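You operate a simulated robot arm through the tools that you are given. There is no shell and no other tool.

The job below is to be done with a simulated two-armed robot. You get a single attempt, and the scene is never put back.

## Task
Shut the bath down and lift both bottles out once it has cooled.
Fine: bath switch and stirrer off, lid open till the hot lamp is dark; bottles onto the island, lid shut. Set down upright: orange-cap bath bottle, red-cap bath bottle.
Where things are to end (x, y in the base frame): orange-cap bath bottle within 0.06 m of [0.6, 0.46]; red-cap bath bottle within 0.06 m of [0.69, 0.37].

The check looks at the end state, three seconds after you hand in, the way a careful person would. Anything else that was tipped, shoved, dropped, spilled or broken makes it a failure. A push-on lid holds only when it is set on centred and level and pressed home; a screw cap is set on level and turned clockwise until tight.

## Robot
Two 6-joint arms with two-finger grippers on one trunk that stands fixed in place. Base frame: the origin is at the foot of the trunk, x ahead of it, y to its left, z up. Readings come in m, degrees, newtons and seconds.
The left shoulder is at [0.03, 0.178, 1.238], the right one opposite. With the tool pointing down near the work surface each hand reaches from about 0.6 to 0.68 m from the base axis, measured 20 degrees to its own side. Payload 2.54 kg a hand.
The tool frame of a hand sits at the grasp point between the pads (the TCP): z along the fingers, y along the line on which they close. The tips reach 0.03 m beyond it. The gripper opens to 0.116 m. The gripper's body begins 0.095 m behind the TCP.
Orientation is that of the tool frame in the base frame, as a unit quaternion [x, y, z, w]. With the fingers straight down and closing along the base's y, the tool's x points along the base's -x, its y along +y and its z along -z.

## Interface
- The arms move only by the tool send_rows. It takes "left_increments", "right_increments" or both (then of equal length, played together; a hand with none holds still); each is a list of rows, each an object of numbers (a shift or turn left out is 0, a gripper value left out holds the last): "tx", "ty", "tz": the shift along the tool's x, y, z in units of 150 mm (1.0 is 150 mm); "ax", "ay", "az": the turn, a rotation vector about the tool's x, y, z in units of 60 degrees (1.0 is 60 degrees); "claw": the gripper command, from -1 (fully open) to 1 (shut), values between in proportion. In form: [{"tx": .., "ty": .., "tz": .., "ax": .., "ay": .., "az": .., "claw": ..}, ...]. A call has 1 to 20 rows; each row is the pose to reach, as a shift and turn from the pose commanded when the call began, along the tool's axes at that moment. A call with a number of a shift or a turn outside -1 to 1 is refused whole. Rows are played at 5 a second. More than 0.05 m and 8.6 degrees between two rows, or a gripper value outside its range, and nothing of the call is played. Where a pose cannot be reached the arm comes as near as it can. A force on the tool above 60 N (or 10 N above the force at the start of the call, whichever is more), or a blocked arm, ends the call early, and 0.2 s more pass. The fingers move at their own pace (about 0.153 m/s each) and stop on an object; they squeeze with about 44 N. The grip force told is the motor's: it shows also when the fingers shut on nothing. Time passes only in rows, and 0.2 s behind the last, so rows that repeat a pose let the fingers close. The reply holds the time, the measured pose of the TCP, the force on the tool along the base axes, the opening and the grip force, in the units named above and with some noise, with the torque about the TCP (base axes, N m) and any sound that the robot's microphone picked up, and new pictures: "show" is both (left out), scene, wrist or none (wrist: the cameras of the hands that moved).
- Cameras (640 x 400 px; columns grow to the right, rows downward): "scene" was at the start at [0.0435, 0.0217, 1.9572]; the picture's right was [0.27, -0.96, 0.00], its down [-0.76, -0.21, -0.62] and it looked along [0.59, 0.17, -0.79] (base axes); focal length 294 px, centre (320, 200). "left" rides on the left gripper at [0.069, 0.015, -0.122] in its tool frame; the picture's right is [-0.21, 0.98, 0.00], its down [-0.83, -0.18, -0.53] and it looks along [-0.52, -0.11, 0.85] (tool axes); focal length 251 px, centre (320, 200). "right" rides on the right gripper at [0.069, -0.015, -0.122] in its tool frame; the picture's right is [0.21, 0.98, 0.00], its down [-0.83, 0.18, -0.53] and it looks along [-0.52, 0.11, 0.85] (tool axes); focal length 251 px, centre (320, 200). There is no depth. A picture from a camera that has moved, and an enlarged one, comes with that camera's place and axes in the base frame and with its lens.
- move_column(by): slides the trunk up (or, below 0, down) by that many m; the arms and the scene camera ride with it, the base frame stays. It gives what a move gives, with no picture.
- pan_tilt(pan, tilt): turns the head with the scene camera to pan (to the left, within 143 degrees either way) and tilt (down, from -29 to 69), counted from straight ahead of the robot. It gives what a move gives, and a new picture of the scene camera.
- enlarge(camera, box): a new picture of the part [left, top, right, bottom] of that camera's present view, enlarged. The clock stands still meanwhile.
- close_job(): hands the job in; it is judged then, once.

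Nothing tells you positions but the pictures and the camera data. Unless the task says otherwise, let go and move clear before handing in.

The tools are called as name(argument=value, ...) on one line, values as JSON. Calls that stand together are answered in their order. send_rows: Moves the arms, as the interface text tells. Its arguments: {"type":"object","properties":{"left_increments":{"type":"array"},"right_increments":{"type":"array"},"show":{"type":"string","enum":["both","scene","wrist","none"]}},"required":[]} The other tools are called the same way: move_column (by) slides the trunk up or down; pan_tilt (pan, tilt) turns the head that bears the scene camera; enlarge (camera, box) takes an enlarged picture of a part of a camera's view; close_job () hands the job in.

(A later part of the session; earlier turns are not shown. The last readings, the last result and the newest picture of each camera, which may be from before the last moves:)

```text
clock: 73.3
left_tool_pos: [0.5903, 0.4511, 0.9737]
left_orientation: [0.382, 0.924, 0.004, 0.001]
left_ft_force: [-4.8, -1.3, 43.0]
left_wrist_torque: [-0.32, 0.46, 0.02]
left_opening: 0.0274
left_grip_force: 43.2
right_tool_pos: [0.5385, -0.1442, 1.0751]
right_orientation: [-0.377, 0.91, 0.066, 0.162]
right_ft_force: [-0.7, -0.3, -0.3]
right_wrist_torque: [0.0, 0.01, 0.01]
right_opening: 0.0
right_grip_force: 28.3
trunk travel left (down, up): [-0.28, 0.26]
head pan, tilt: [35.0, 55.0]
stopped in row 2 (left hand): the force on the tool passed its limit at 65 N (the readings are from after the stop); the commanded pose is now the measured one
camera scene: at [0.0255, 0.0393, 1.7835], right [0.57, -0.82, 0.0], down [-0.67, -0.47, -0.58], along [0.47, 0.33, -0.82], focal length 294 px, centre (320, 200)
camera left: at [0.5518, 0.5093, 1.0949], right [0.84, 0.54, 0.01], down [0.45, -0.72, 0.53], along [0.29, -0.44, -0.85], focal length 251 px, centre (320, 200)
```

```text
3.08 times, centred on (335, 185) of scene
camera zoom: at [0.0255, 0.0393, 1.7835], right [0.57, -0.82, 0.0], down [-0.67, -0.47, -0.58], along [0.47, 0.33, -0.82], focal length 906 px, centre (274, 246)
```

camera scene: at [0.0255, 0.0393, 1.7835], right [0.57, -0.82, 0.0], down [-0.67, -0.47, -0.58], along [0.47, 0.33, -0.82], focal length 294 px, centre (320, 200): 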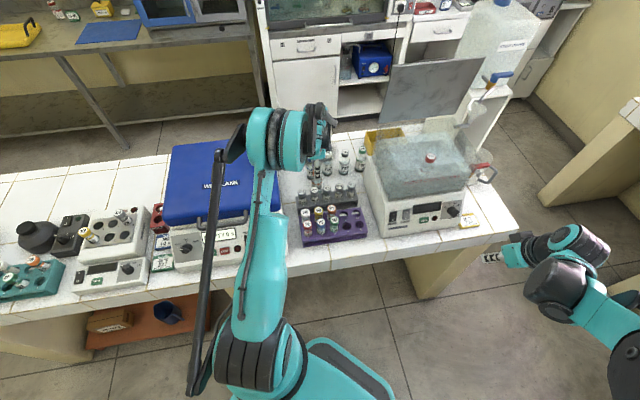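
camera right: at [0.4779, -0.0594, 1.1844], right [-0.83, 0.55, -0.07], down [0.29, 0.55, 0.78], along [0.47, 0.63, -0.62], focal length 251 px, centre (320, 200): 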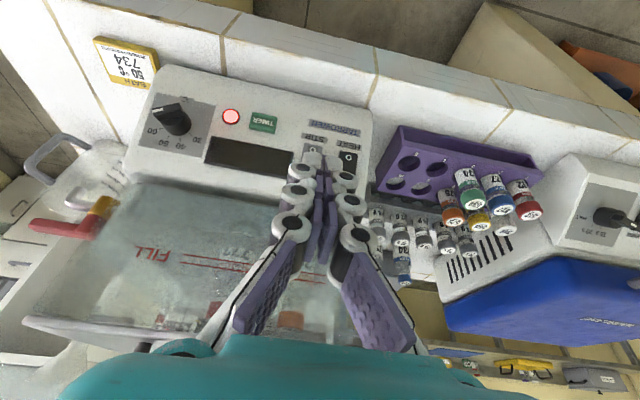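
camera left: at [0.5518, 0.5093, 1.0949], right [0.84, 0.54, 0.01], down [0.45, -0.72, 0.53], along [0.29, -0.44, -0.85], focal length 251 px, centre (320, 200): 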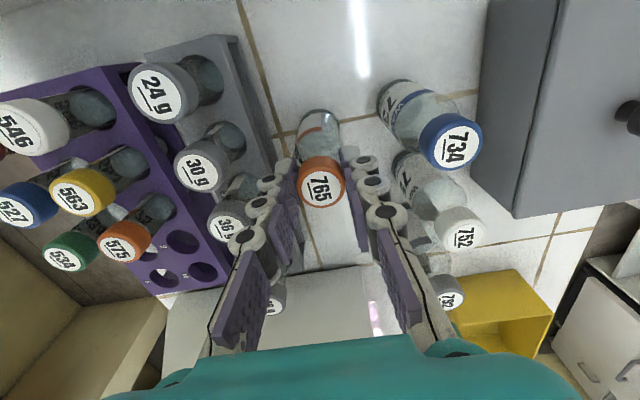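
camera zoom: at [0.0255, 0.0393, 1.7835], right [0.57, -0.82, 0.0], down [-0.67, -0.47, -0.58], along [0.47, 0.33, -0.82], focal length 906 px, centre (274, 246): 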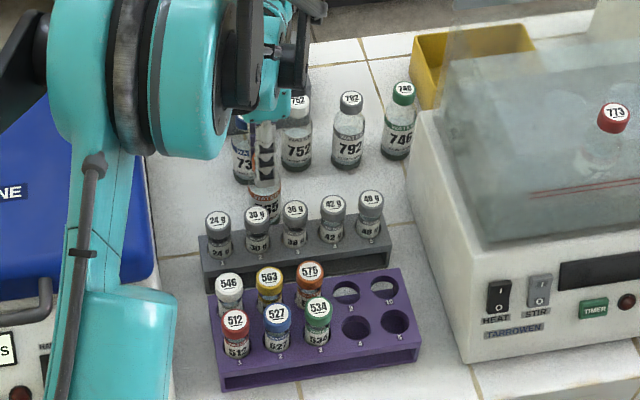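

Contact came at TCP z≈0.974, a bit higher than I expected. I'll check what the bottle is touching before releasing.

enlarge(camera="left", box=[220, 60, 400, 220])

enlarge(camera="scene", box=[300, 145, 360, 205])

```text
2.50 times, centred on (310, 140) of left
camera zoom: at [0.5518, 0.5093, 1.0949], right [0.84, 0.54, 0.01], down [0.45, -0.72, 0.53], along [0.29, -0.44, -0.85], focal length 629 px, centre (345, 350)
```

zoom: 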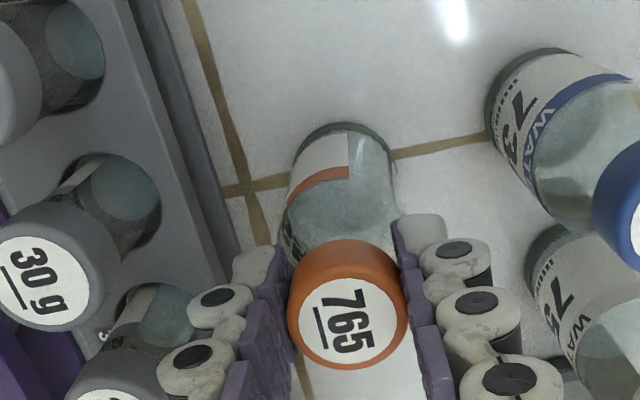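

```text
6.67 times, centred on (330, 175) of scene
camera zoom: at [0.0255, 0.0393, 1.7835], right [0.57, -0.82, 0.0], down [-0.67, -0.47, -0.58], along [0.47, 0.33, -0.82], focal length 1963 px, centre (253, 367)
```

zoom: 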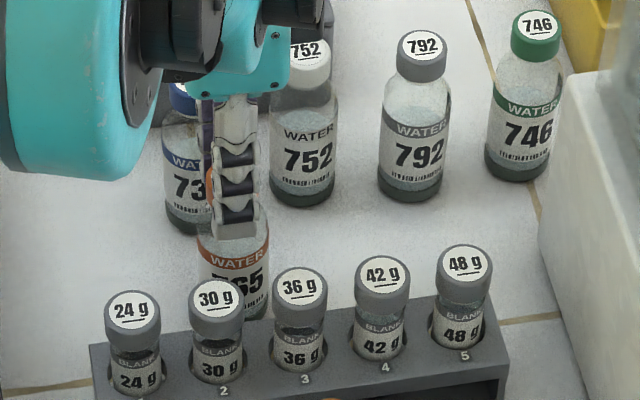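

The base sits squarely on the tile, clear of the rack. I'll unload the pressing force before opening.

send_rows(left_increments=[{"tz": -0.02}, {"tz": -0.035}, {"tz": -0.035}], show="none")

```text
clock: 74.1
left_tool_pos: [0.5943, 0.4528, 0.9737]
left_orientation: [0.382, 0.924, 0.004, 0.002]
left_ft_force: [0.4, -0.2, -0.8]
left_wrist_torque: [-0.01, -0.03, -0.01]
left_opening: 0.0277
left_grip_force: 43.9
right_tool_pos: [0.5424, -0.1418, 1.0722]
right_orientation: [-0.376, 0.91, 0.066, 0.16]
right_ft_force: [0.3, -0.4, 0.0]
right_wrist_torque: [0.01, 0.03, -0.01]
right_opening: 0.0002
right_grip_force: 28.9
trunk travel left (down, up): [-0.28, 0.26]
head pan, tilt: [35.0, 55.0]
```

send_rows(left_increments=[{"tz": 0.012}, {"tz": 0.012, "claw": 0.5}, {"tz": 0.012, "claw": 0.4}, {"tz": 0.012, "claw": 0.3}, {"tz": 0.012, "claw": 0.2}, {"tz": 0.012, "claw": 0.2}], show="both")

enlarge(camera="left", box=[220, 60, 400, 220])

```text
clock: 75.5
left_tool_pos: [0.5932, 0.453, 0.9727]
left_orientation: [0.382, 0.924, 0.003, 0.001]
left_ft_force: [-0.9, 0.2, -1.6]
left_wrist_torque: [0.01, 0.03, -0.01]
left_opening: 0.0463
left_grip_force: 0.1
right_tool_pos: [0.5409, -0.1424, 1.0742]
right_orientation: [-0.377, 0.91, 0.067, 0.161]
right_ft_force: [-0.1, 0.6, 0.1]
right_wrist_torque: [0.01, 0.01, 0.0]
right_opening: 0.0
right_grip_force: 29.1
trunk travel left (down, up): [-0.28, 0.26]
head pan, tilt: [35.0, 55.0]
camera scene: at [0.0302, 0.0429, 1.7832], right [0.57, -0.82, 0.0], down [-0.67, -0.47, -0.57], along [0.47, 0.33, -0.82], focal length 294 px, centre (320, 200)
camera left: at [0.5548, 0.5111, 1.094], right [0.84, 0.54, 0.01], down [0.45, -0.71, 0.53], along [0.29, -0.45, -0.85], focal length 251 px, centre (320, 200)
```

scene: 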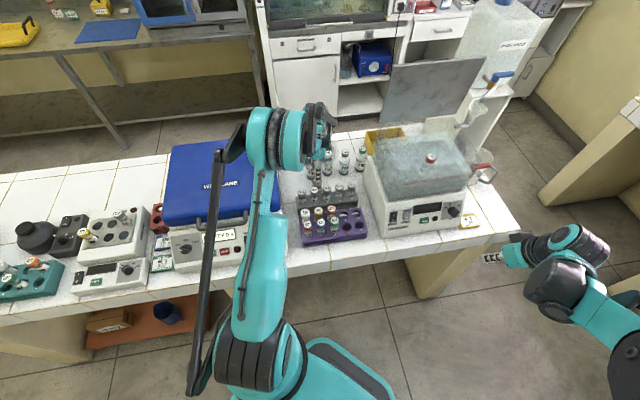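
left: 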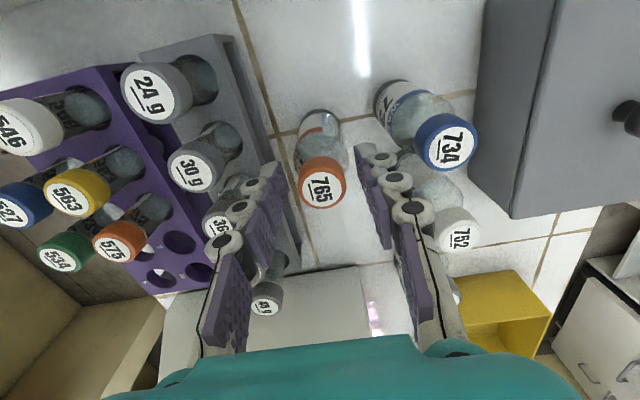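

```text
2.50 times, centred on (310, 140) of left
camera zoom: at [0.5548, 0.5111, 1.094], right [0.84, 0.54, 0.01], down [0.45, -0.71, 0.53], along [0.29, -0.45, -0.85], focal length 629 px, centre (345, 350)
```

zoom: 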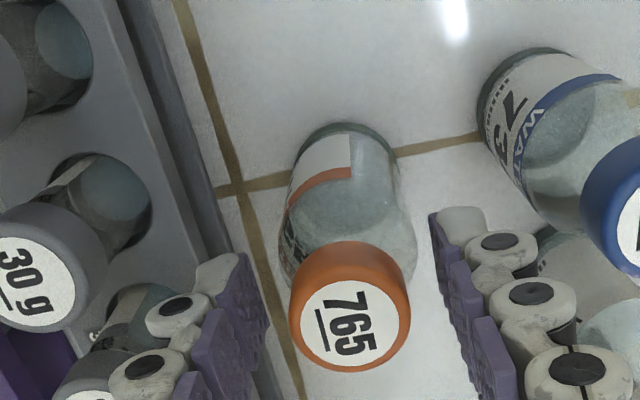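

The orange bottle stands on its own. I'll withdraw straight up.

send_rows(left_increments=[{"tz": -0.1}, {"tz": -0.3}, {"tz": -0.55}, {"tz": -0.8}, {"tz": -1.0}, {"tz": -1.0}], show="both")

enlarge(camera="left", box=[160, 40, 480, 240])

enlarge(camera="scene", box=[290, 120, 400, 230])

```text
clock: 76.9
left_tool_pos: [0.5928, 0.4529, 1.1209]
left_orientation: [0.383, 0.924, 0.002, 0.001]
left_ft_force: [1.8, -0.5, 0.6]
left_wrist_torque: [0.01, 0.01, 0.0]
left_opening: 0.0466
left_grip_force: 0.0
right_tool_pos: [0.5412, -0.1416, 1.0732]
right_orientation: [-0.376, 0.91, 0.066, 0.16]
right_ft_force: [0.4, -0.3, -0.1]
right_wrist_torque: [-0.01, 0.01, -0.01]
right_opening: 0.0003
right_grip_force: 28.6
trunk travel left (down, up): [-0.28, 0.26]
head pan, tilt: [35.0, 55.0]
camera scene: at [0.0306, 0.0432, 1.7831], right [0.57, -0.82, 0.0], down [-0.67, -0.47, -0.57], along [0.47, 0.33, -0.82], focal length 294 px, centre (320, 200)
camera left: at [0.5543, 0.511, 1.243], right [0.84, 0.54, 0.01], down [0.45, -0.71, 0.53], along [0.29, -0.45, -0.85], focal length 251 px, centre (320, 200)
```

scene: 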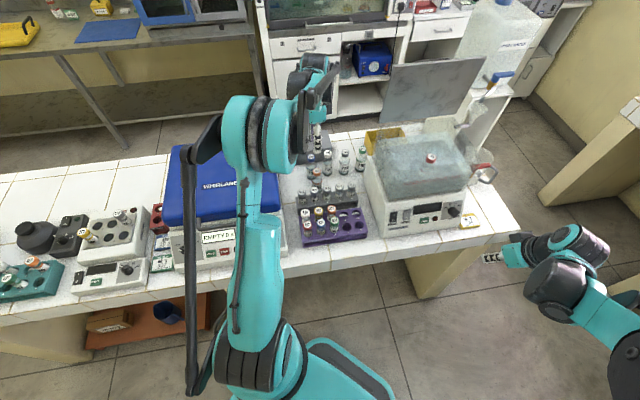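
left: 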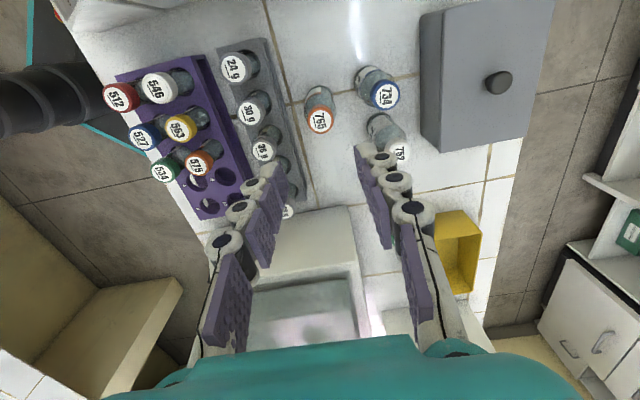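

```text
2.00 times, centred on (320, 140) of left
camera zoom: at [0.5543, 0.511, 1.243], right [0.84, 0.54, 0.01], down [0.45, -0.71, 0.53], along [0.29, -0.45, -0.85], focal length 503 px, centre (320, 320)
```

zoom: 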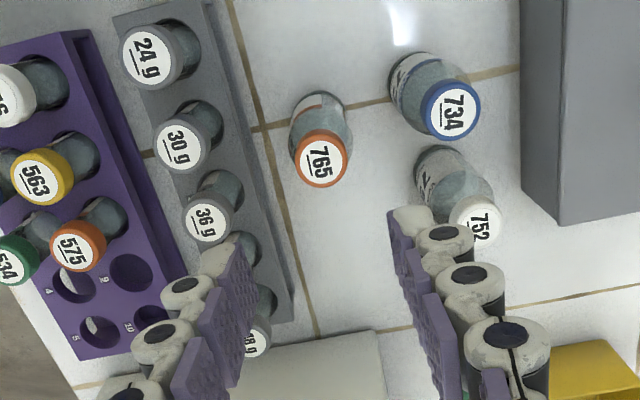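

```text
3.64 times, centred on (345, 175) of scene
camera zoom: at [0.0306, 0.0432, 1.7831], right [0.57, -0.82, 0.0], down [-0.67, -0.47, -0.57], along [0.47, 0.33, -0.82], focal length 1071 px, centre (229, 291)
```

zoom: 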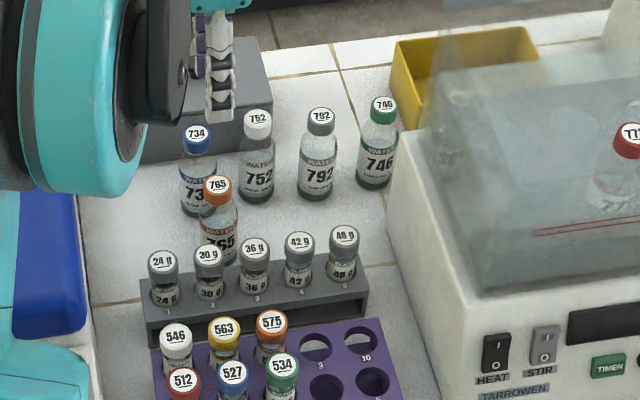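

Orange is placed and standing. Now for the red bottle: trunk up, then back over the tank.

move_column(by=0.17)

send_rows(left_increments=[{"tx": -0.18, "ty": -0.078}, {"tx": -0.36, "ty": -0.156}, {"tx": -0.54, "ty": -0.234}, {"tx": -0.725, "ty": -0.312}, {"tx": -0.725, "ty": -0.312}], show="none")

send_rows(left_increments=[{"tx": -0.18, "ty": -0.078}, {"tx": -0.36, "ty": -0.156}, {"tx": -0.54, "ty": -0.234}, {"tx": -0.725, "ty": -0.312}, {"tx": -0.725, "ty": -0.312}], show="none")

send_rows(left_increments=[{"tx": -0.18, "ty": -0.078}, {"tx": -0.36, "ty": -0.156}, {"tx": -0.54, "ty": -0.234}, {"tx": -0.725, "ty": -0.312}, {"tx": -0.725, "ty": -0.312}], show="both")

enlarge(camera="left", box=[160, 40, 480, 240])

```text
clock: 78.8
left_tool_pos: [0.5929, 0.4525, 1.2903]
left_orientation: [0.383, 0.924, 0.004, 0.0]
left_ft_force: [0.0, 0.1, 0.1]
left_wrist_torque: [0.03, 0.01, 0.0]
left_opening: 0.0465
left_grip_force: 0.1
right_tool_pos: [0.5424, -0.1412, 1.2437]
right_orientation: [-0.377, 0.91, 0.067, 0.16]
right_ft_force: [-0.2, 0.0, 0.2]
right_wrist_torque: [-0.05, 0.02, 0.0]
right_opening: 0.0
right_grip_force: 28.2
trunk travel left (down, up): [-0.45, 0.09]
head pan, tilt: [35.0, 55.0]
```

```text
clock: 80.0
left_tool_pos: [0.6354, 0.3441, 1.2903]
left_orientation: [0.382, 0.924, 0.003, 0.002]
left_ft_force: [0.2, -0.1, -0.6]
left_wrist_torque: [-0.01, -0.04, -0.03]
left_opening: 0.0463
left_grip_force: 0.1
right_tool_pos: [0.5411, -0.1409, 1.2422]
right_orientation: [-0.377, 0.91, 0.066, 0.16]
right_ft_force: [-0.9, 0.5, -0.9]
right_wrist_torque: [-0.03, 0.02, -0.06]
right_opening: 0.0002
right_grip_force: 28.3
trunk travel left (down, up): [-0.45, 0.09]
head pan, tilt: [35.0, 55.0]
```

```text
clock: 81.2
left_tool_pos: [0.6801, 0.2337, 1.2902]
left_orientation: [0.382, 0.924, 0.003, 0.002]
left_ft_force: [-0.5, 0.5, 0.2]
left_wrist_torque: [-0.05, -0.01, 0.01]
left_opening: 0.0465
left_grip_force: 0.1
right_tool_pos: [0.5424, -0.1416, 1.242]
right_orientation: [-0.378, 0.909, 0.066, 0.161]
right_ft_force: [0.1, -0.1, 0.4]
right_wrist_torque: [-0.02, -0.01, 0.01]
right_opening: 0.0001
right_grip_force: 28.5
trunk travel left (down, up): [-0.45, 0.09]
head pan, tilt: [35.0, 55.0]
```

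```text
clock: 82.4
left_tool_pos: [0.7247, 0.1226, 1.2903]
left_orientation: [0.381, 0.924, 0.003, 0.003]
left_ft_force: [0.0, -0.5, 0.4]
left_wrist_torque: [0.01, 0.02, 0.0]
left_opening: 0.0466
left_grip_force: 0.0
right_tool_pos: [0.542, -0.1413, 1.2418]
right_orientation: [-0.376, 0.91, 0.065, 0.16]
right_ft_force: [-1.1, 0.8, 0.1]
right_wrist_torque: [-0.02, 0.0, -0.01]
right_opening: 0.0
right_grip_force: 28.6
trunk travel left (down, up): [-0.45, 0.09]
head pan, tilt: [35.0, 55.0]
camera scene: at [0.0294, 0.0442, 1.9531], right [0.57, -0.82, 0.0], down [-0.67, -0.47, -0.57], along [0.47, 0.33, -0.82], focal length 294 px, centre (320, 200)
camera left: at [0.6856, 0.1814, 1.4119], right [0.84, 0.54, 0.01], down [0.45, -0.71, 0.53], along [0.29, -0.45, -0.85], focal length 251 px, centre (320, 200)
```

scene: 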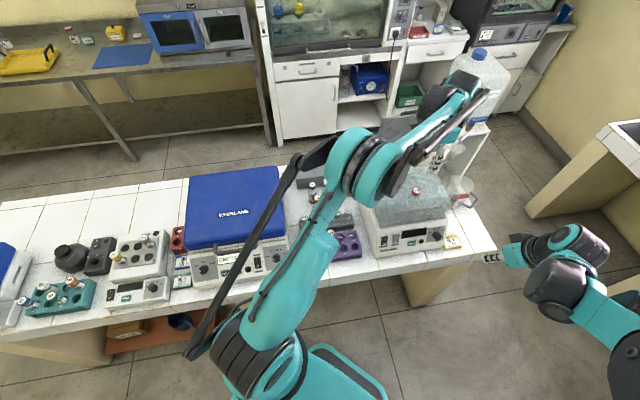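
left: 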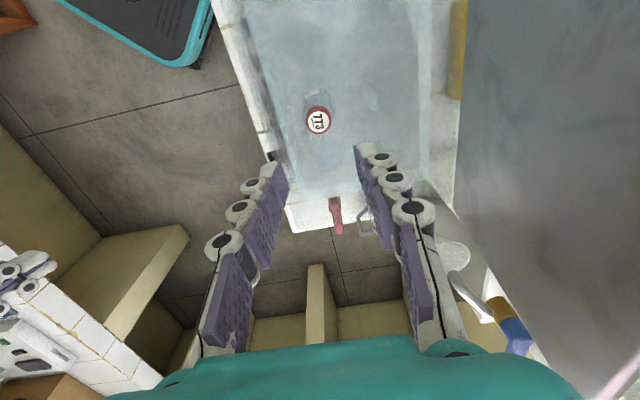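

```text
2.00 times, centred on (320, 140) of left
camera zoom: at [0.6856, 0.1814, 1.4119], right [0.84, 0.54, 0.01], down [0.45, -0.71, 0.53], along [0.29, -0.45, -0.85], focal length 503 px, centre (320, 320)
```

zoom: 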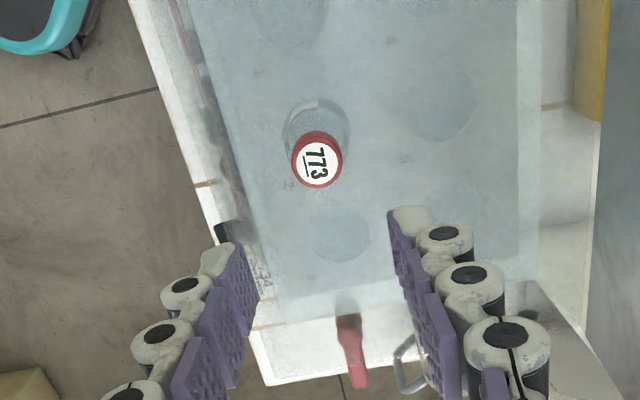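

send_rows(left_increments=[{"tz": 0.25, "claw": 0.26}, {"tz": 0.5, "claw": 0.26}, {"tz": 0.72, "claw": 0.26}, {"tz": 0.72, "claw": 0.26}], show="wrist")

enlarge(camera="left", box=[200, 80, 440, 250])

```text
clock: 83.4
left_tool_pos: [0.7251, 0.1235, 1.1829]
left_orientation: [0.383, 0.924, 0.003, 0.001]
left_ft_force: [0.0, 0.1, 0.1]
left_wrist_torque: [-0.01, 0.02, 0.01]
left_opening: 0.043
left_grip_force: 0.0
right_tool_pos: [0.5408, -0.1417, 1.2425]
right_orientation: [-0.377, 0.91, 0.066, 0.161]
right_ft_force: [0.4, 0.6, 0.6]
right_wrist_torque: [0.04, -0.03, 0.05]
right_opening: 0.0
right_grip_force: 28.8
trunk travel left (down, up): [-0.45, 0.09]
head pan, tilt: [35.0, 55.0]
camera left: at [0.6863, 0.1816, 1.3041], right [0.84, 0.54, 0.01], down [0.45, -0.71, 0.53], along [0.29, -0.45, -0.85], focal length 251 px, centre (320, 200)
```

left: 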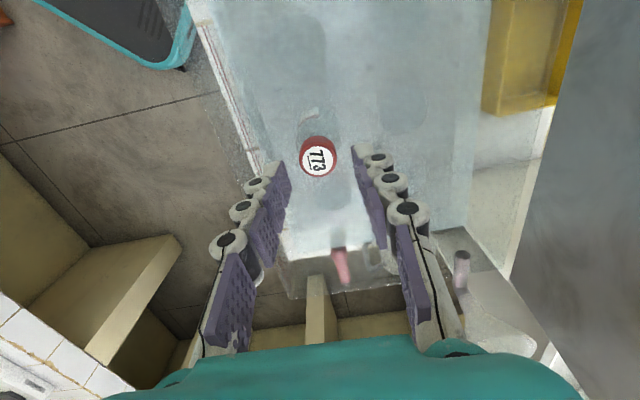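

```text
2.35 times, centred on (320, 165) of left
camera zoom: at [0.6863, 0.1816, 1.3041], right [0.84, 0.54, 0.01], down [0.45, -0.71, 0.53], along [0.29, -0.45, -0.85], focal length 592 px, centre (320, 282)
```

zoom: 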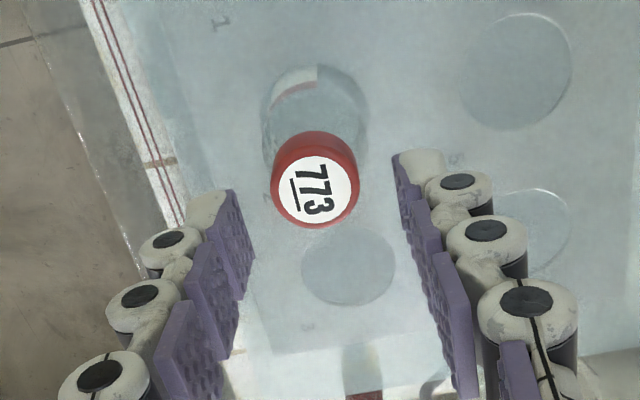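

send_rows(left_increments=[{"ty": -0.015, "tx": -0.008, "tz": 0.1}, {"ty": -0.015, "tx": -0.008, "tz": 0.2}, {"ty": -0.015, "tx": -0.008, "tz": 0.295}, {"ty": -0.015, "tx": -0.008, "tz": 0.295}], show="wrist")

enlarge(camera="left", box=[200, 100, 440, 270])

```text
clock: 84.4
left_tool_pos: [0.7254, 0.1215, 1.1382]
left_orientation: [0.382, 0.924, 0.003, 0.002]
left_ft_force: [0.5, -0.3, -0.3]
left_wrist_torque: [-0.03, 0.0, 0.04]
left_opening: 0.0432
left_grip_force: 0.1
right_tool_pos: [0.5418, -0.1424, 1.2421]
right_orientation: [-0.377, 0.91, 0.066, 0.161]
right_ft_force: [0.4, -0.1, 0.0]
right_wrist_torque: [0.01, 0.01, 0.03]
right_opening: 0.0
right_grip_force: 28.5
trunk travel left (down, up): [-0.45, 0.09]
head pan, tilt: [35.0, 55.0]
camera left: at [0.6857, 0.1792, 1.2597], right [0.84, 0.54, 0.01], down [0.45, -0.71, 0.53], along [0.29, -0.45, -0.85], focal length 251 px, centre (320, 200)
```

left: 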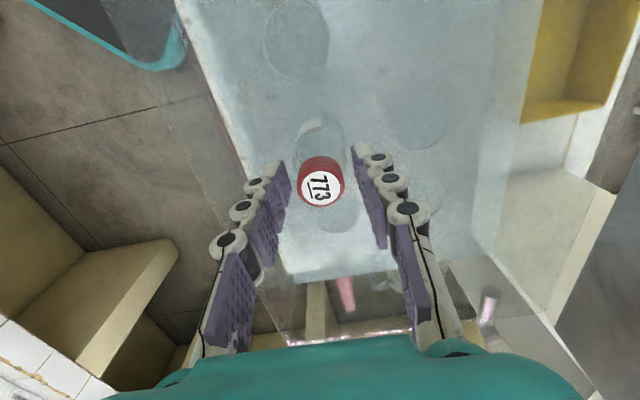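

```text
2.35 times, centred on (320, 185) of left
camera zoom: at [0.6857, 0.1792, 1.2597], right [0.84, 0.54, 0.01], down [0.45, -0.71, 0.53], along [0.29, -0.45, -0.85], focal length 592 px, centre (320, 235)
```

zoom: 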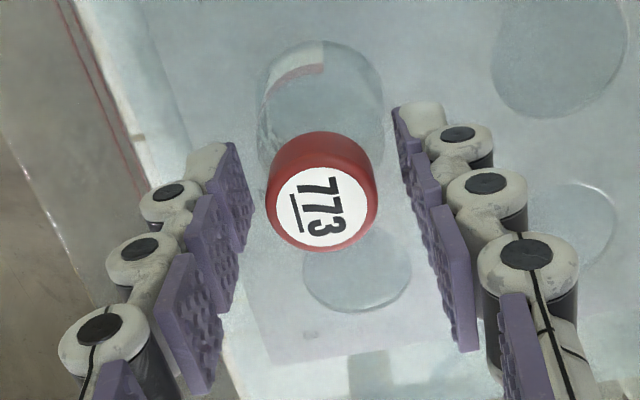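

The red cap is centred just as orange was. I'll grip and lift it.

send_rows(left_increments=[{"claw": 0.5}, {"claw": 0.8}, {"claw": 1}, {"claw": 1}, {"claw": 1}], show="none")

send_rows(left_increments=[{"tz": -0.1}, {"tz": -0.25}, {"tz": -0.45}, {"tz": -0.65}, {"tz": -0.85}, {"tz": -1.0}, {"tz": -1.0}], show="wrist")

send_rows(left_increments=[{"tz": -0.15}, {"tz": -0.3}, {"tz": -0.35}], show="both")

enlarge(camera="scene", box=[350, 100, 480, 230])

```text
clock: 85.6
left_tool_pos: [0.7248, 0.12, 1.1374]
left_orientation: [0.383, 0.924, 0.004, 0.001]
left_ft_force: [-0.1, 0.2, 0.8]
left_wrist_torque: [0.04, -0.01, -0.03]
left_opening: 0.0266
left_grip_force: 44.3
right_tool_pos: [0.5419, -0.1423, 1.2436]
right_orientation: [-0.377, 0.91, 0.066, 0.161]
right_ft_force: [-0.5, 1.0, -0.4]
right_wrist_torque: [0.0, 0.0, 0.0]
right_opening: 0.0001
right_grip_force: 28.7
trunk travel left (down, up): [-0.45, 0.09]
head pan, tilt: [35.0, 55.0]
```

```text
clock: 87.2
left_tool_pos: [0.7229, 0.1195, 1.2889]
left_orientation: [0.383, 0.924, 0.003, 0.002]
left_ft_force: [-0.2, 0.5, -0.6]
left_wrist_torque: [0.02, 0.02, -0.01]
left_opening: 0.0269
left_grip_force: 44.0
right_tool_pos: [0.5419, -0.1422, 1.2425]
right_orientation: [-0.377, 0.91, 0.066, 0.161]
right_ft_force: [1.1, 0.5, 0.2]
right_wrist_torque: [0.01, -0.01, 0.0]
right_opening: 0.0002
right_grip_force: 28.4
trunk travel left (down, up): [-0.45, 0.09]
head pan, tilt: [35.0, 55.0]
camera left: at [0.6844, 0.1782, 1.4104], right [0.84, 0.54, 0.01], down [0.45, -0.71, 0.53], along [0.29, -0.45, -0.85], focal length 251 px, centre (320, 200)
```

left: 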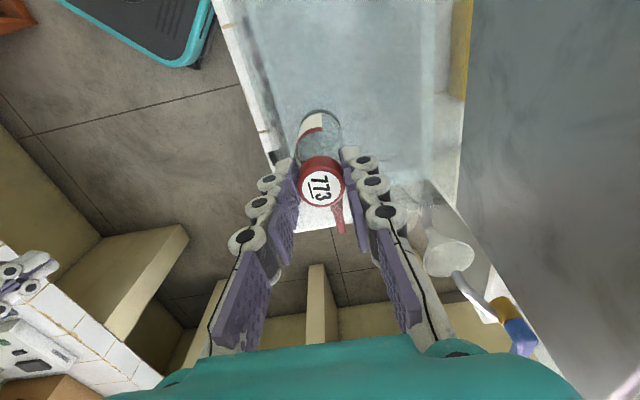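

```text
clock: 88.0
left_tool_pos: [0.7227, 0.1209, 1.3412]
left_orientation: [0.383, 0.924, 0.003, 0.001]
left_ft_force: [-0.6, 0.3, -1.3]
left_wrist_torque: [-0.03, -0.01, -0.02]
left_opening: 0.0271
left_grip_force: 44.0
right_tool_pos: [0.5419, -0.1413, 1.2428]
right_orientation: [-0.377, 0.91, 0.067, 0.161]
right_ft_force: [0.1, 0.1, 0.2]
right_wrist_torque: [-0.02, 0.01, 0.0]
right_opening: 0.0002
right_grip_force: 28.5
trunk travel left (down, up): [-0.45, 0.09]
head pan, tilt: [35.0, 55.0]
camera scene: at [0.0304, 0.0428, 1.9531], right [0.57, -0.82, 0.0], down [-0.67, -0.47, -0.57], along [0.47, 0.33, -0.82], focal length 294 px, centre (320, 200)
camera left: at [0.6841, 0.1784, 1.4629], right [0.84, 0.54, 0.01], down [0.45, -0.71, 0.53], along [0.29, -0.45, -0.85], focal length 251 px, centre (320, 200)
```

scene: 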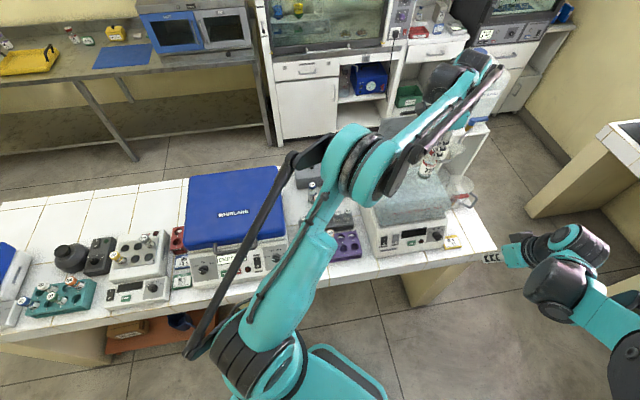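
left: 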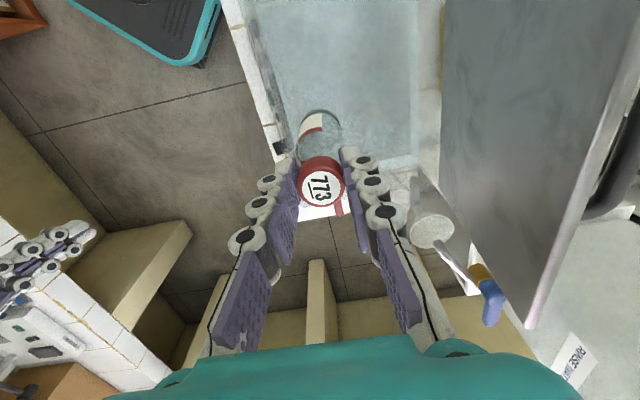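

```text
3.08 times, centred on (415, 165) of scene
camera zoom: at [0.0304, 0.0428, 1.9531], right [0.57, -0.82, 0.0], down [-0.67, -0.47, -0.57], along [0.47, 0.33, -0.82], focal length 906 px, centre (28, 308)
```

zoom: 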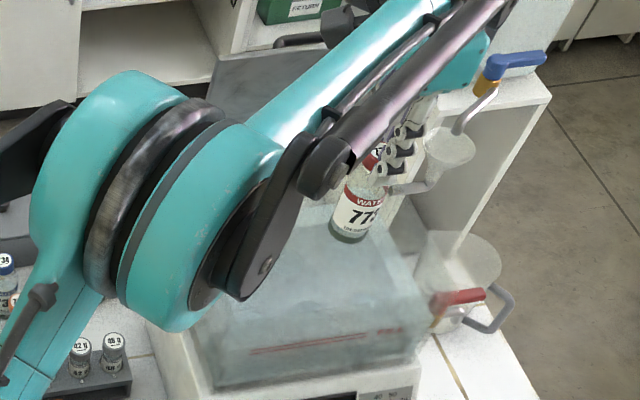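

The red bottle is out and clear. I'll carry it to the red spot, again about 15 mm nearer the robot for clearance from the bottle row.

send_rows(left_increments=[{"tx": 0.16, "ty": 0.11}, {"tx": 0.32, "ty": 0.22}, {"tx": 0.48, "ty": 0.34}, {"tx": 0.664, "ty": 0.46}, {"tx": 0.664, "ty": 0.46}], show="none")

send_rows(left_increments=[{"tx": 0.16, "ty": 0.11}, {"tx": 0.32, "ty": 0.22}, {"tx": 0.48, "ty": 0.34}, {"tx": 0.664, "ty": 0.46}, {"tx": 0.664, "ty": 0.46}], show="none")

move_column(by=-0.17)

send_rows(left_increments=[{"tz": 0.2}, {"tz": 0.4}, {"tz": 0.6}, {"tz": 0.75}, {"tz": 0.85}, {"tz": 0.85}], show="both")

enlarge(camera="left", box=[160, 20, 480, 240])

enlarge(camera="scene", box=[280, 110, 410, 240])

```text
clock: 89.2
left_tool_pos: [0.7025, 0.2385, 1.3425]
left_orientation: [0.382, 0.924, 0.003, 0.001]
left_ft_force: [0.4, -0.1, -1.0]
left_wrist_torque: [0.02, 0.01, 0.01]
left_opening: 0.027
left_grip_force: 43.0
right_tool_pos: [0.5414, -0.1427, 1.2426]
right_orientation: [-0.377, 0.91, 0.066, 0.16]
right_ft_force: [-0.6, -0.1, 0.8]
right_wrist_torque: [0.0, 0.0, 0.03]
right_opening: 0.0001
right_grip_force: 29.1
trunk travel left (down, up): [-0.45, 0.09]
head pan, tilt: [35.0, 55.0]
```

```text
clock: 90.4
left_tool_pos: [0.6808, 0.3578, 1.3414]
left_orientation: [0.382, 0.924, 0.002, 0.001]
left_ft_force: [0.3, -0.4, -0.8]
left_wrist_torque: [0.04, 0.02, 0.01]
left_opening: 0.0272
left_grip_force: 44.3
right_tool_pos: [0.5412, -0.1432, 1.2427]
right_orientation: [-0.376, 0.91, 0.066, 0.16]
right_ft_force: [0.1, 0.1, 0.2]
right_wrist_torque: [0.03, -0.02, 0.01]
right_opening: 0.0
right_grip_force: 28.2
trunk travel left (down, up): [-0.45, 0.09]
head pan, tilt: [35.0, 55.0]
```

```text
clock: 92.3
left_tool_pos: [0.6809, 0.3596, 1.1706]
left_orientation: [0.383, 0.924, 0.003, 0.001]
left_ft_force: [0.4, 0.7, -1.4]
left_wrist_torque: [0.03, 0.01, 0.0]
left_opening: 0.027
left_grip_force: 43.8
right_tool_pos: [0.5416, -0.1419, 1.073]
right_orientation: [-0.376, 0.91, 0.066, 0.161]
right_ft_force: [-0.2, -0.2, 0.0]
right_wrist_torque: [0.02, 0.01, 0.01]
right_opening: 0.0003
right_grip_force: 28.5
trunk travel left (down, up): [-0.28, 0.26]
head pan, tilt: [35.0, 55.0]
```

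```text
clock: 93.7
left_tool_pos: [0.682, 0.3581, 1.0423]
left_orientation: [0.383, 0.924, 0.004, 0.001]
left_ft_force: [0.0, -0.7, -1.1]
left_wrist_torque: [-0.03, 0.02, -0.03]
left_opening: 0.027
left_grip_force: 43.7
right_tool_pos: [0.5406, -0.1425, 1.0733]
right_orientation: [-0.377, 0.91, 0.067, 0.16]
right_ft_force: [0.6, -0.5, -0.1]
right_wrist_torque: [0.0, 0.05, 0.01]
right_opening: 0.0001
right_grip_force: 28.4
trunk travel left (down, up): [-0.28, 0.26]
head pan, tilt: [35.0, 55.0]
camera scene: at [0.03, 0.0428, 1.7832], right [0.57, -0.82, 0.0], down [-0.67, -0.47, -0.57], along [0.47, 0.33, -0.82], focal length 294 px, centre (320, 200)
camera left: at [0.6428, 0.4166, 1.1649], right [0.84, 0.54, 0.01], down [0.45, -0.71, 0.53], along [0.29, -0.45, -0.85], focal length 251 px, centre (320, 200)
```

scene: 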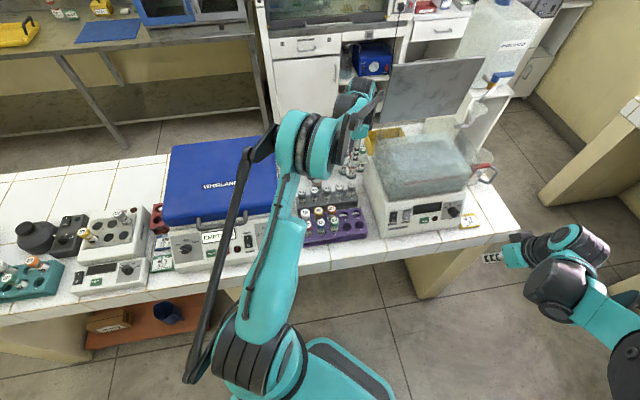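
left: 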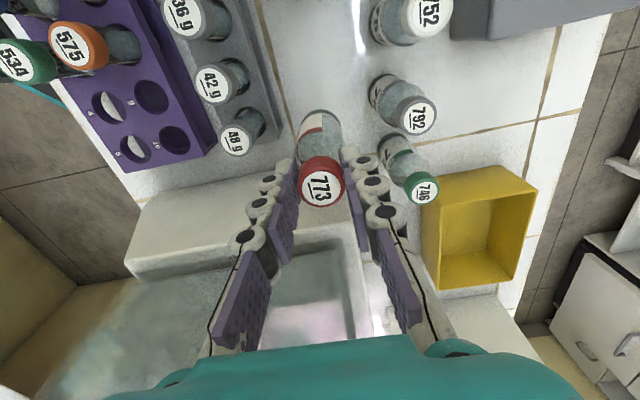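

```text
1.82 times, centred on (320, 130) of left
camera zoom: at [0.6428, 0.4166, 1.1649], right [0.84, 0.54, 0.01], down [0.45, -0.71, 0.53], along [0.29, -0.45, -0.85], focal length 457 px, centre (320, 327)
```

zoom: 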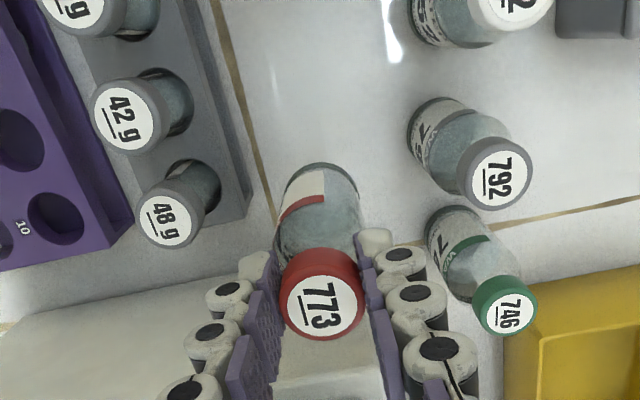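

```text
3.08 times, centred on (345, 175) of scene
camera zoom: at [0.03, 0.0428, 1.7832], right [0.57, -0.82, 0.0], down [-0.67, -0.47, -0.57], along [0.47, 0.33, -0.82], focal length 906 px, centre (243, 277)
```

zoom: 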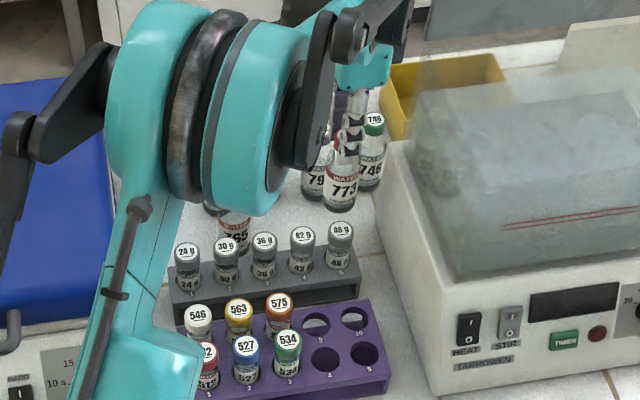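

send_rows(left_increments=[{"tz": 0.12}, {"tz": 0.24}, {"tz": 0.33}, {"tz": 0.38}, {"tz": 0.41}, {"tz": 0.41}], show="none")

send_rows(left_increments=[{"tz": 0.01}, {"tz": 0.02}, {"tz": 0.03}, {"tz": 0.04}, {"tz": 0.04}], show="none")

```text
clock: 95.1
left_tool_pos: [0.6818, 0.3597, 0.9821]
left_orientation: [0.383, 0.924, 0.003, 0.001]
left_ft_force: [-0.2, 0.0, -1.3]
left_wrist_torque: [-0.03, 0.03, -0.01]
left_opening: 0.0271
left_grip_force: 43.8
right_tool_pos: [0.5422, -0.1419, 1.0733]
right_orientation: [-0.377, 0.91, 0.066, 0.16]
right_ft_force: [0.6, 0.3, -0.4]
right_wrist_torque: [0.01, -0.03, -0.02]
right_opening: 0.0001
right_grip_force: 28.3
trunk travel left (down, up): [-0.28, 0.26]
head pan, tilt: [35.0, 55.0]
```

```text
clock: 96.3
left_tool_pos: [0.6825, 0.3594, 0.9755]
left_orientation: [0.383, 0.924, 0.003, 0.001]
left_ft_force: [0.2, 0.3, 0.2]
left_wrist_torque: [-0.01, 0.04, 0.03]
left_opening: 0.0272
left_grip_force: 44.2
right_tool_pos: [0.5419, -0.1424, 1.073]
right_orientation: [-0.376, 0.91, 0.066, 0.16]
right_ft_force: [0.7, -0.1, -1.0]
right_wrist_torque: [0.01, -0.02, 0.02]
right_opening: 0.0001
right_grip_force: 28.6
trunk travel left (down, up): [-0.28, 0.26]
head pan, tilt: [35.0, 55.0]
```

The weight has just transferred to the table. One more millimetre, then release.

send_rows(left_increments=[{"tz": 0.01}, {"tz": 0.01}, {"tz": 0.01, "claw": 0.5}, {"tz": 0.01, "claw": 0.4}, {"tz": 0.01, "claw": 0.3}, {"tz": 0.01, "claw": 0.2}, {"tz": 0.01, "claw": 0.2}], show="wrist")

enlarge(camera="left", box=[200, 60, 480, 240])

```text
clock: 97.9
left_tool_pos: [0.6815, 0.3601, 0.974]
left_orientation: [0.383, 0.924, 0.003, 0.001]
left_ft_force: [-0.1, 0.3, -0.1]
left_wrist_torque: [0.01, 0.02, 0.02]
left_opening: 0.0464
left_grip_force: 0.1
right_tool_pos: [0.5414, -0.1418, 1.0727]
right_orientation: [-0.377, 0.91, 0.067, 0.161]
right_ft_force: [-0.6, -0.7, 0.3]
right_wrist_torque: [0.02, 0.02, 0.01]
right_opening: 0.0001
right_grip_force: 28.4
trunk travel left (down, up): [-0.28, 0.26]
head pan, tilt: [35.0, 55.0]
camera left: at [0.6432, 0.4177, 1.096], right [0.84, 0.54, 0.01], down [0.45, -0.71, 0.53], along [0.29, -0.45, -0.85], focal length 251 px, centre (320, 200)
```

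left: 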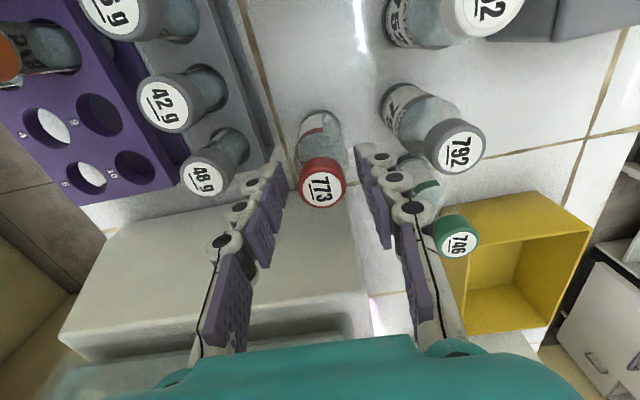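

```text
2.22 times, centred on (340, 150) of left
camera zoom: at [0.6432, 0.4177, 1.096], right [0.84, 0.54, 0.01], down [0.45, -0.71, 0.53], along [0.29, -0.45, -0.85], focal length 559 px, centre (276, 311)
```

zoom: 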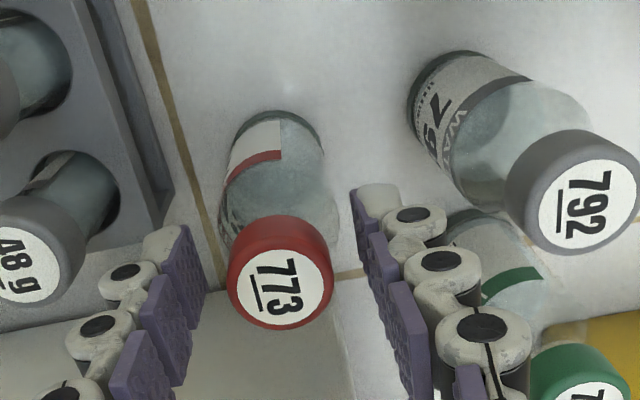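

Both bottles are placed. I'll withdraw straight up and raise the trunk for closing the lid.

send_rows(left_increments=[{"tz": -0.1}, {"tz": -0.3}, {"tz": -0.55}, {"tz": -0.8}, {"tz": -1.0}, {"tz": -1.0}], show="both")

enlarge(camera="left", box=[160, 20, 480, 240])

move_column(by=0.26)

```text
clock: 99.3
left_tool_pos: [0.6829, 0.3577, 1.1229]
left_orientation: [0.383, 0.924, 0.003, 0.001]
left_ft_force: [0.8, -0.4, 0.6]
left_wrist_torque: [-0.02, 0.0, -0.01]
left_opening: 0.0465
left_grip_force: 0.0
right_tool_pos: [0.542, -0.1416, 1.0728]
right_orientation: [-0.377, 0.91, 0.066, 0.16]
right_ft_force: [-0.2, -0.1, 0.2]
right_wrist_torque: [0.01, 0.02, 0.01]
right_opening: 0.0002
right_grip_force: 28.8
trunk travel left (down, up): [-0.28, 0.26]
head pan, tilt: [35.0, 55.0]
camera scene: at [0.0306, 0.043, 1.7831], right [0.57, -0.82, 0.0], down [-0.67, -0.47, -0.57], along [0.47, 0.33, -0.82], focal length 294 px, centre (320, 200)
camera left: at [0.643, 0.4168, 1.2449], right [0.84, 0.54, 0.01], down [0.45, -0.71, 0.53], along [0.29, -0.45, -0.85], focal length 251 px, centre (320, 200)
```

scene: 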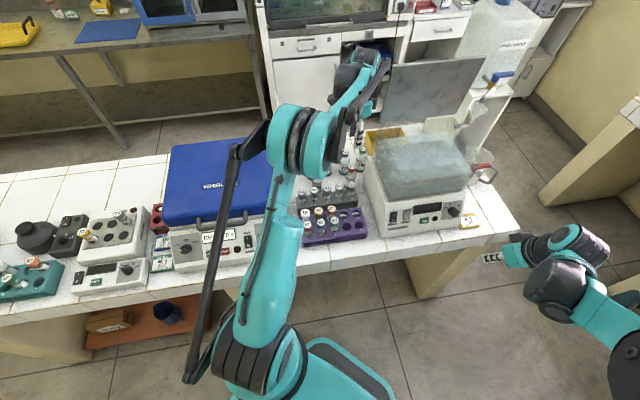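
left: 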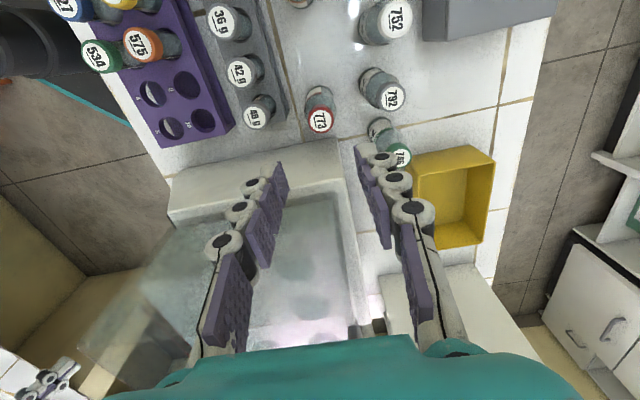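

```text
1.82 times, centred on (320, 130) of left
camera zoom: at [0.643, 0.4168, 1.2449], right [0.84, 0.54, 0.01], down [0.45, -0.71, 0.53], along [0.29, -0.45, -0.85], focal length 457 px, centre (320, 327)
```

zoom: 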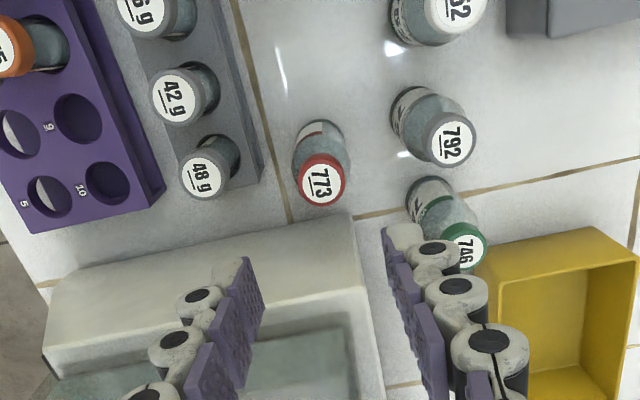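

```text
clock: 102.0
left_tool_pos: [0.682, 0.3597, 1.3848]
left_orientation: [0.383, 0.924, 0.003, 0.0]
left_ft_force: [0.2, -0.5, 0.9]
left_wrist_torque: [0.0, 0.02, 0.03]
left_opening: 0.0462
left_grip_force: 0.1
right_tool_pos: [0.5422, -0.1421, 1.3338]
right_orientation: [-0.377, 0.91, 0.067, 0.161]
right_ft_force: [0.4, -0.1, -0.5]
right_wrist_torque: [-0.01, 0.03, 0.0]
right_opening: 0.0
right_grip_force: 28.8
trunk travel left (down, up): [-0.54, 0.0]
head pan, tilt: [35.0, 55.0]
```

Both bottles stand properly. Next I'll move the left hand in front of the open lid and then above its handle.

send_rows(left_increments=[{"ty": -0.17}, {"ty": -0.34}, {"ty": -0.51}, {"ty": -0.667}, {"ty": -0.667, "tx": -0.25}, {"ty": -0.667, "tx": -0.5}, {"ty": -0.667, "tx": -0.75}, {"ty": -0.667, "tx": -1.0}, {"ty": -0.667, "tx": -1.0}], show="both")

```text
clock: 104.0
left_tool_pos: [0.7167, 0.1814, 1.3827]
left_orientation: [0.383, 0.924, 0.003, 0.002]
left_ft_force: [-0.2, -0.4, 0.4]
left_wrist_torque: [0.0, 0.0, 0.01]
left_opening: 0.0467
left_grip_force: 0.0
right_tool_pos: [0.5417, -0.1417, 1.3328]
right_orientation: [-0.376, 0.91, 0.066, 0.161]
right_ft_force: [-0.5, 0.1, -0.1]
right_wrist_torque: [0.02, 0.01, 0.02]
right_opening: 0.0
right_grip_force: 27.8
trunk travel left (down, up): [-0.54, 0.0]
head pan, tilt: [35.0, 55.0]
camera scene: at [0.0292, 0.0438, 2.0432], right [0.57, -0.82, 0.0], down [-0.67, -0.47, -0.57], along [0.47, 0.33, -0.82], focal length 294 px, centre (320, 200)
camera left: at [0.6784, 0.2398, 1.5042], right [0.84, 0.54, 0.01], down [0.45, -0.71, 0.53], along [0.29, -0.45, -0.85], focal length 251 px, centre (320, 200)
```

scene: 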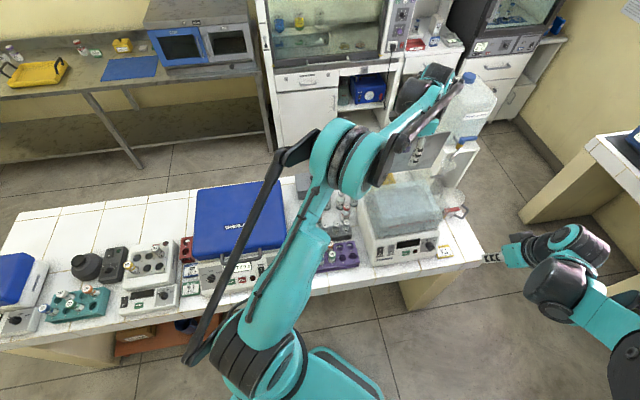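
left: 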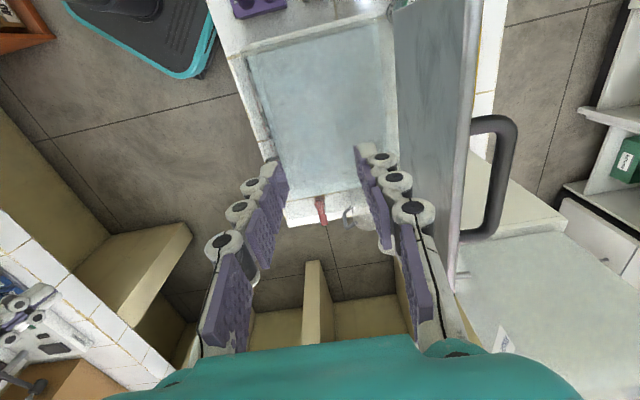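

The bar of the open lid is near p≈0.76, z≈1.347, with the lid at about 84° and holding by friction. I'll tilt the tool 13° and move to a spot above the bar along its approach line.

send_rows(left_increments=[{"tx": -0.15, "tz": -0.11, "ax": -0.1, "claw": 0.483}, {"tx": -0.307, "tz": -0.22, "ax": -0.217, "claw": 0.483}, {"tx": -0.307, "tz": -0.22, "ax": -0.217, "ty": 0.2}, {"tx": -0.307, "tz": -0.22, "ax": -0.217, "ty": 0.4}, {"tx": -0.307, "tz": -0.22, "ax": -0.217, "ty": 0.55}, {"tx": -0.307, "tz": -0.22, "ax": -0.217, "ty": 0.55}], show="both")

enlarge(camera="left", box=[240, 40, 480, 240])

```text
clock: 105.4
left_tool_pos: [0.8091, 0.2071, 1.4168]
left_orientation: [0.38, 0.918, 0.108, 0.046]
left_ft_force: [0.3, 0.4, 0.1]
left_wrist_torque: [0.0, 0.03, -0.01]
left_opening: 0.0298
left_grip_force: 0.1
right_tool_pos: [0.5418, -0.1414, 1.3328]
right_orientation: [-0.377, 0.91, 0.067, 0.161]
right_ft_force: [-1.0, 0.7, 1.3]
right_wrist_torque: [-0.04, -0.01, 0.0]
right_opening: 0.0003
right_grip_force: 28.2
trunk travel left (down, up): [-0.54, 0.0]
head pan, tilt: [35.0, 55.0]
camera scene: at [0.03, 0.0432, 2.0432], right [0.57, -0.82, 0.0], down [-0.67, -0.47, -0.57], along [0.47, 0.33, -0.82], focal length 294 px, centre (320, 200)
camera left: at [0.7494, 0.2459, 1.5379], right [0.82, 0.52, 0.23], down [0.37, -0.8, 0.48], along [0.43, -0.31, -0.85], focal length 251 px, centre (320, 200)
```

scene: 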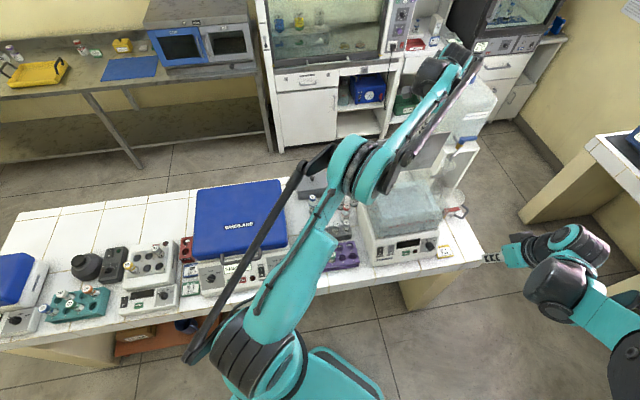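
left: 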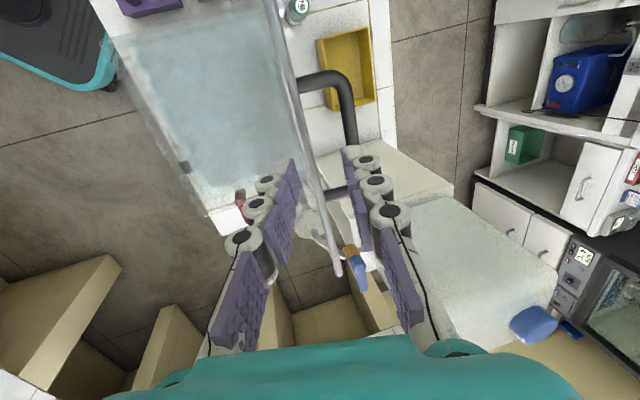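

```text
2.00 times, centred on (360, 140) of left
camera zoom: at [0.7494, 0.2459, 1.5379], right [0.82, 0.52, 0.23], down [0.37, -0.8, 0.48], along [0.43, -0.31, -0.85], focal length 503 px, centre (240, 320)
```

zoom: 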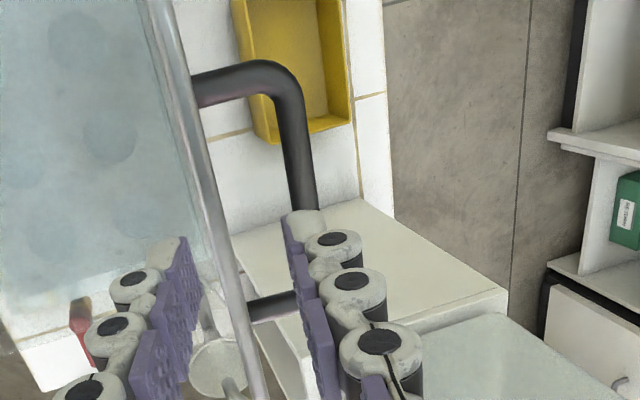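

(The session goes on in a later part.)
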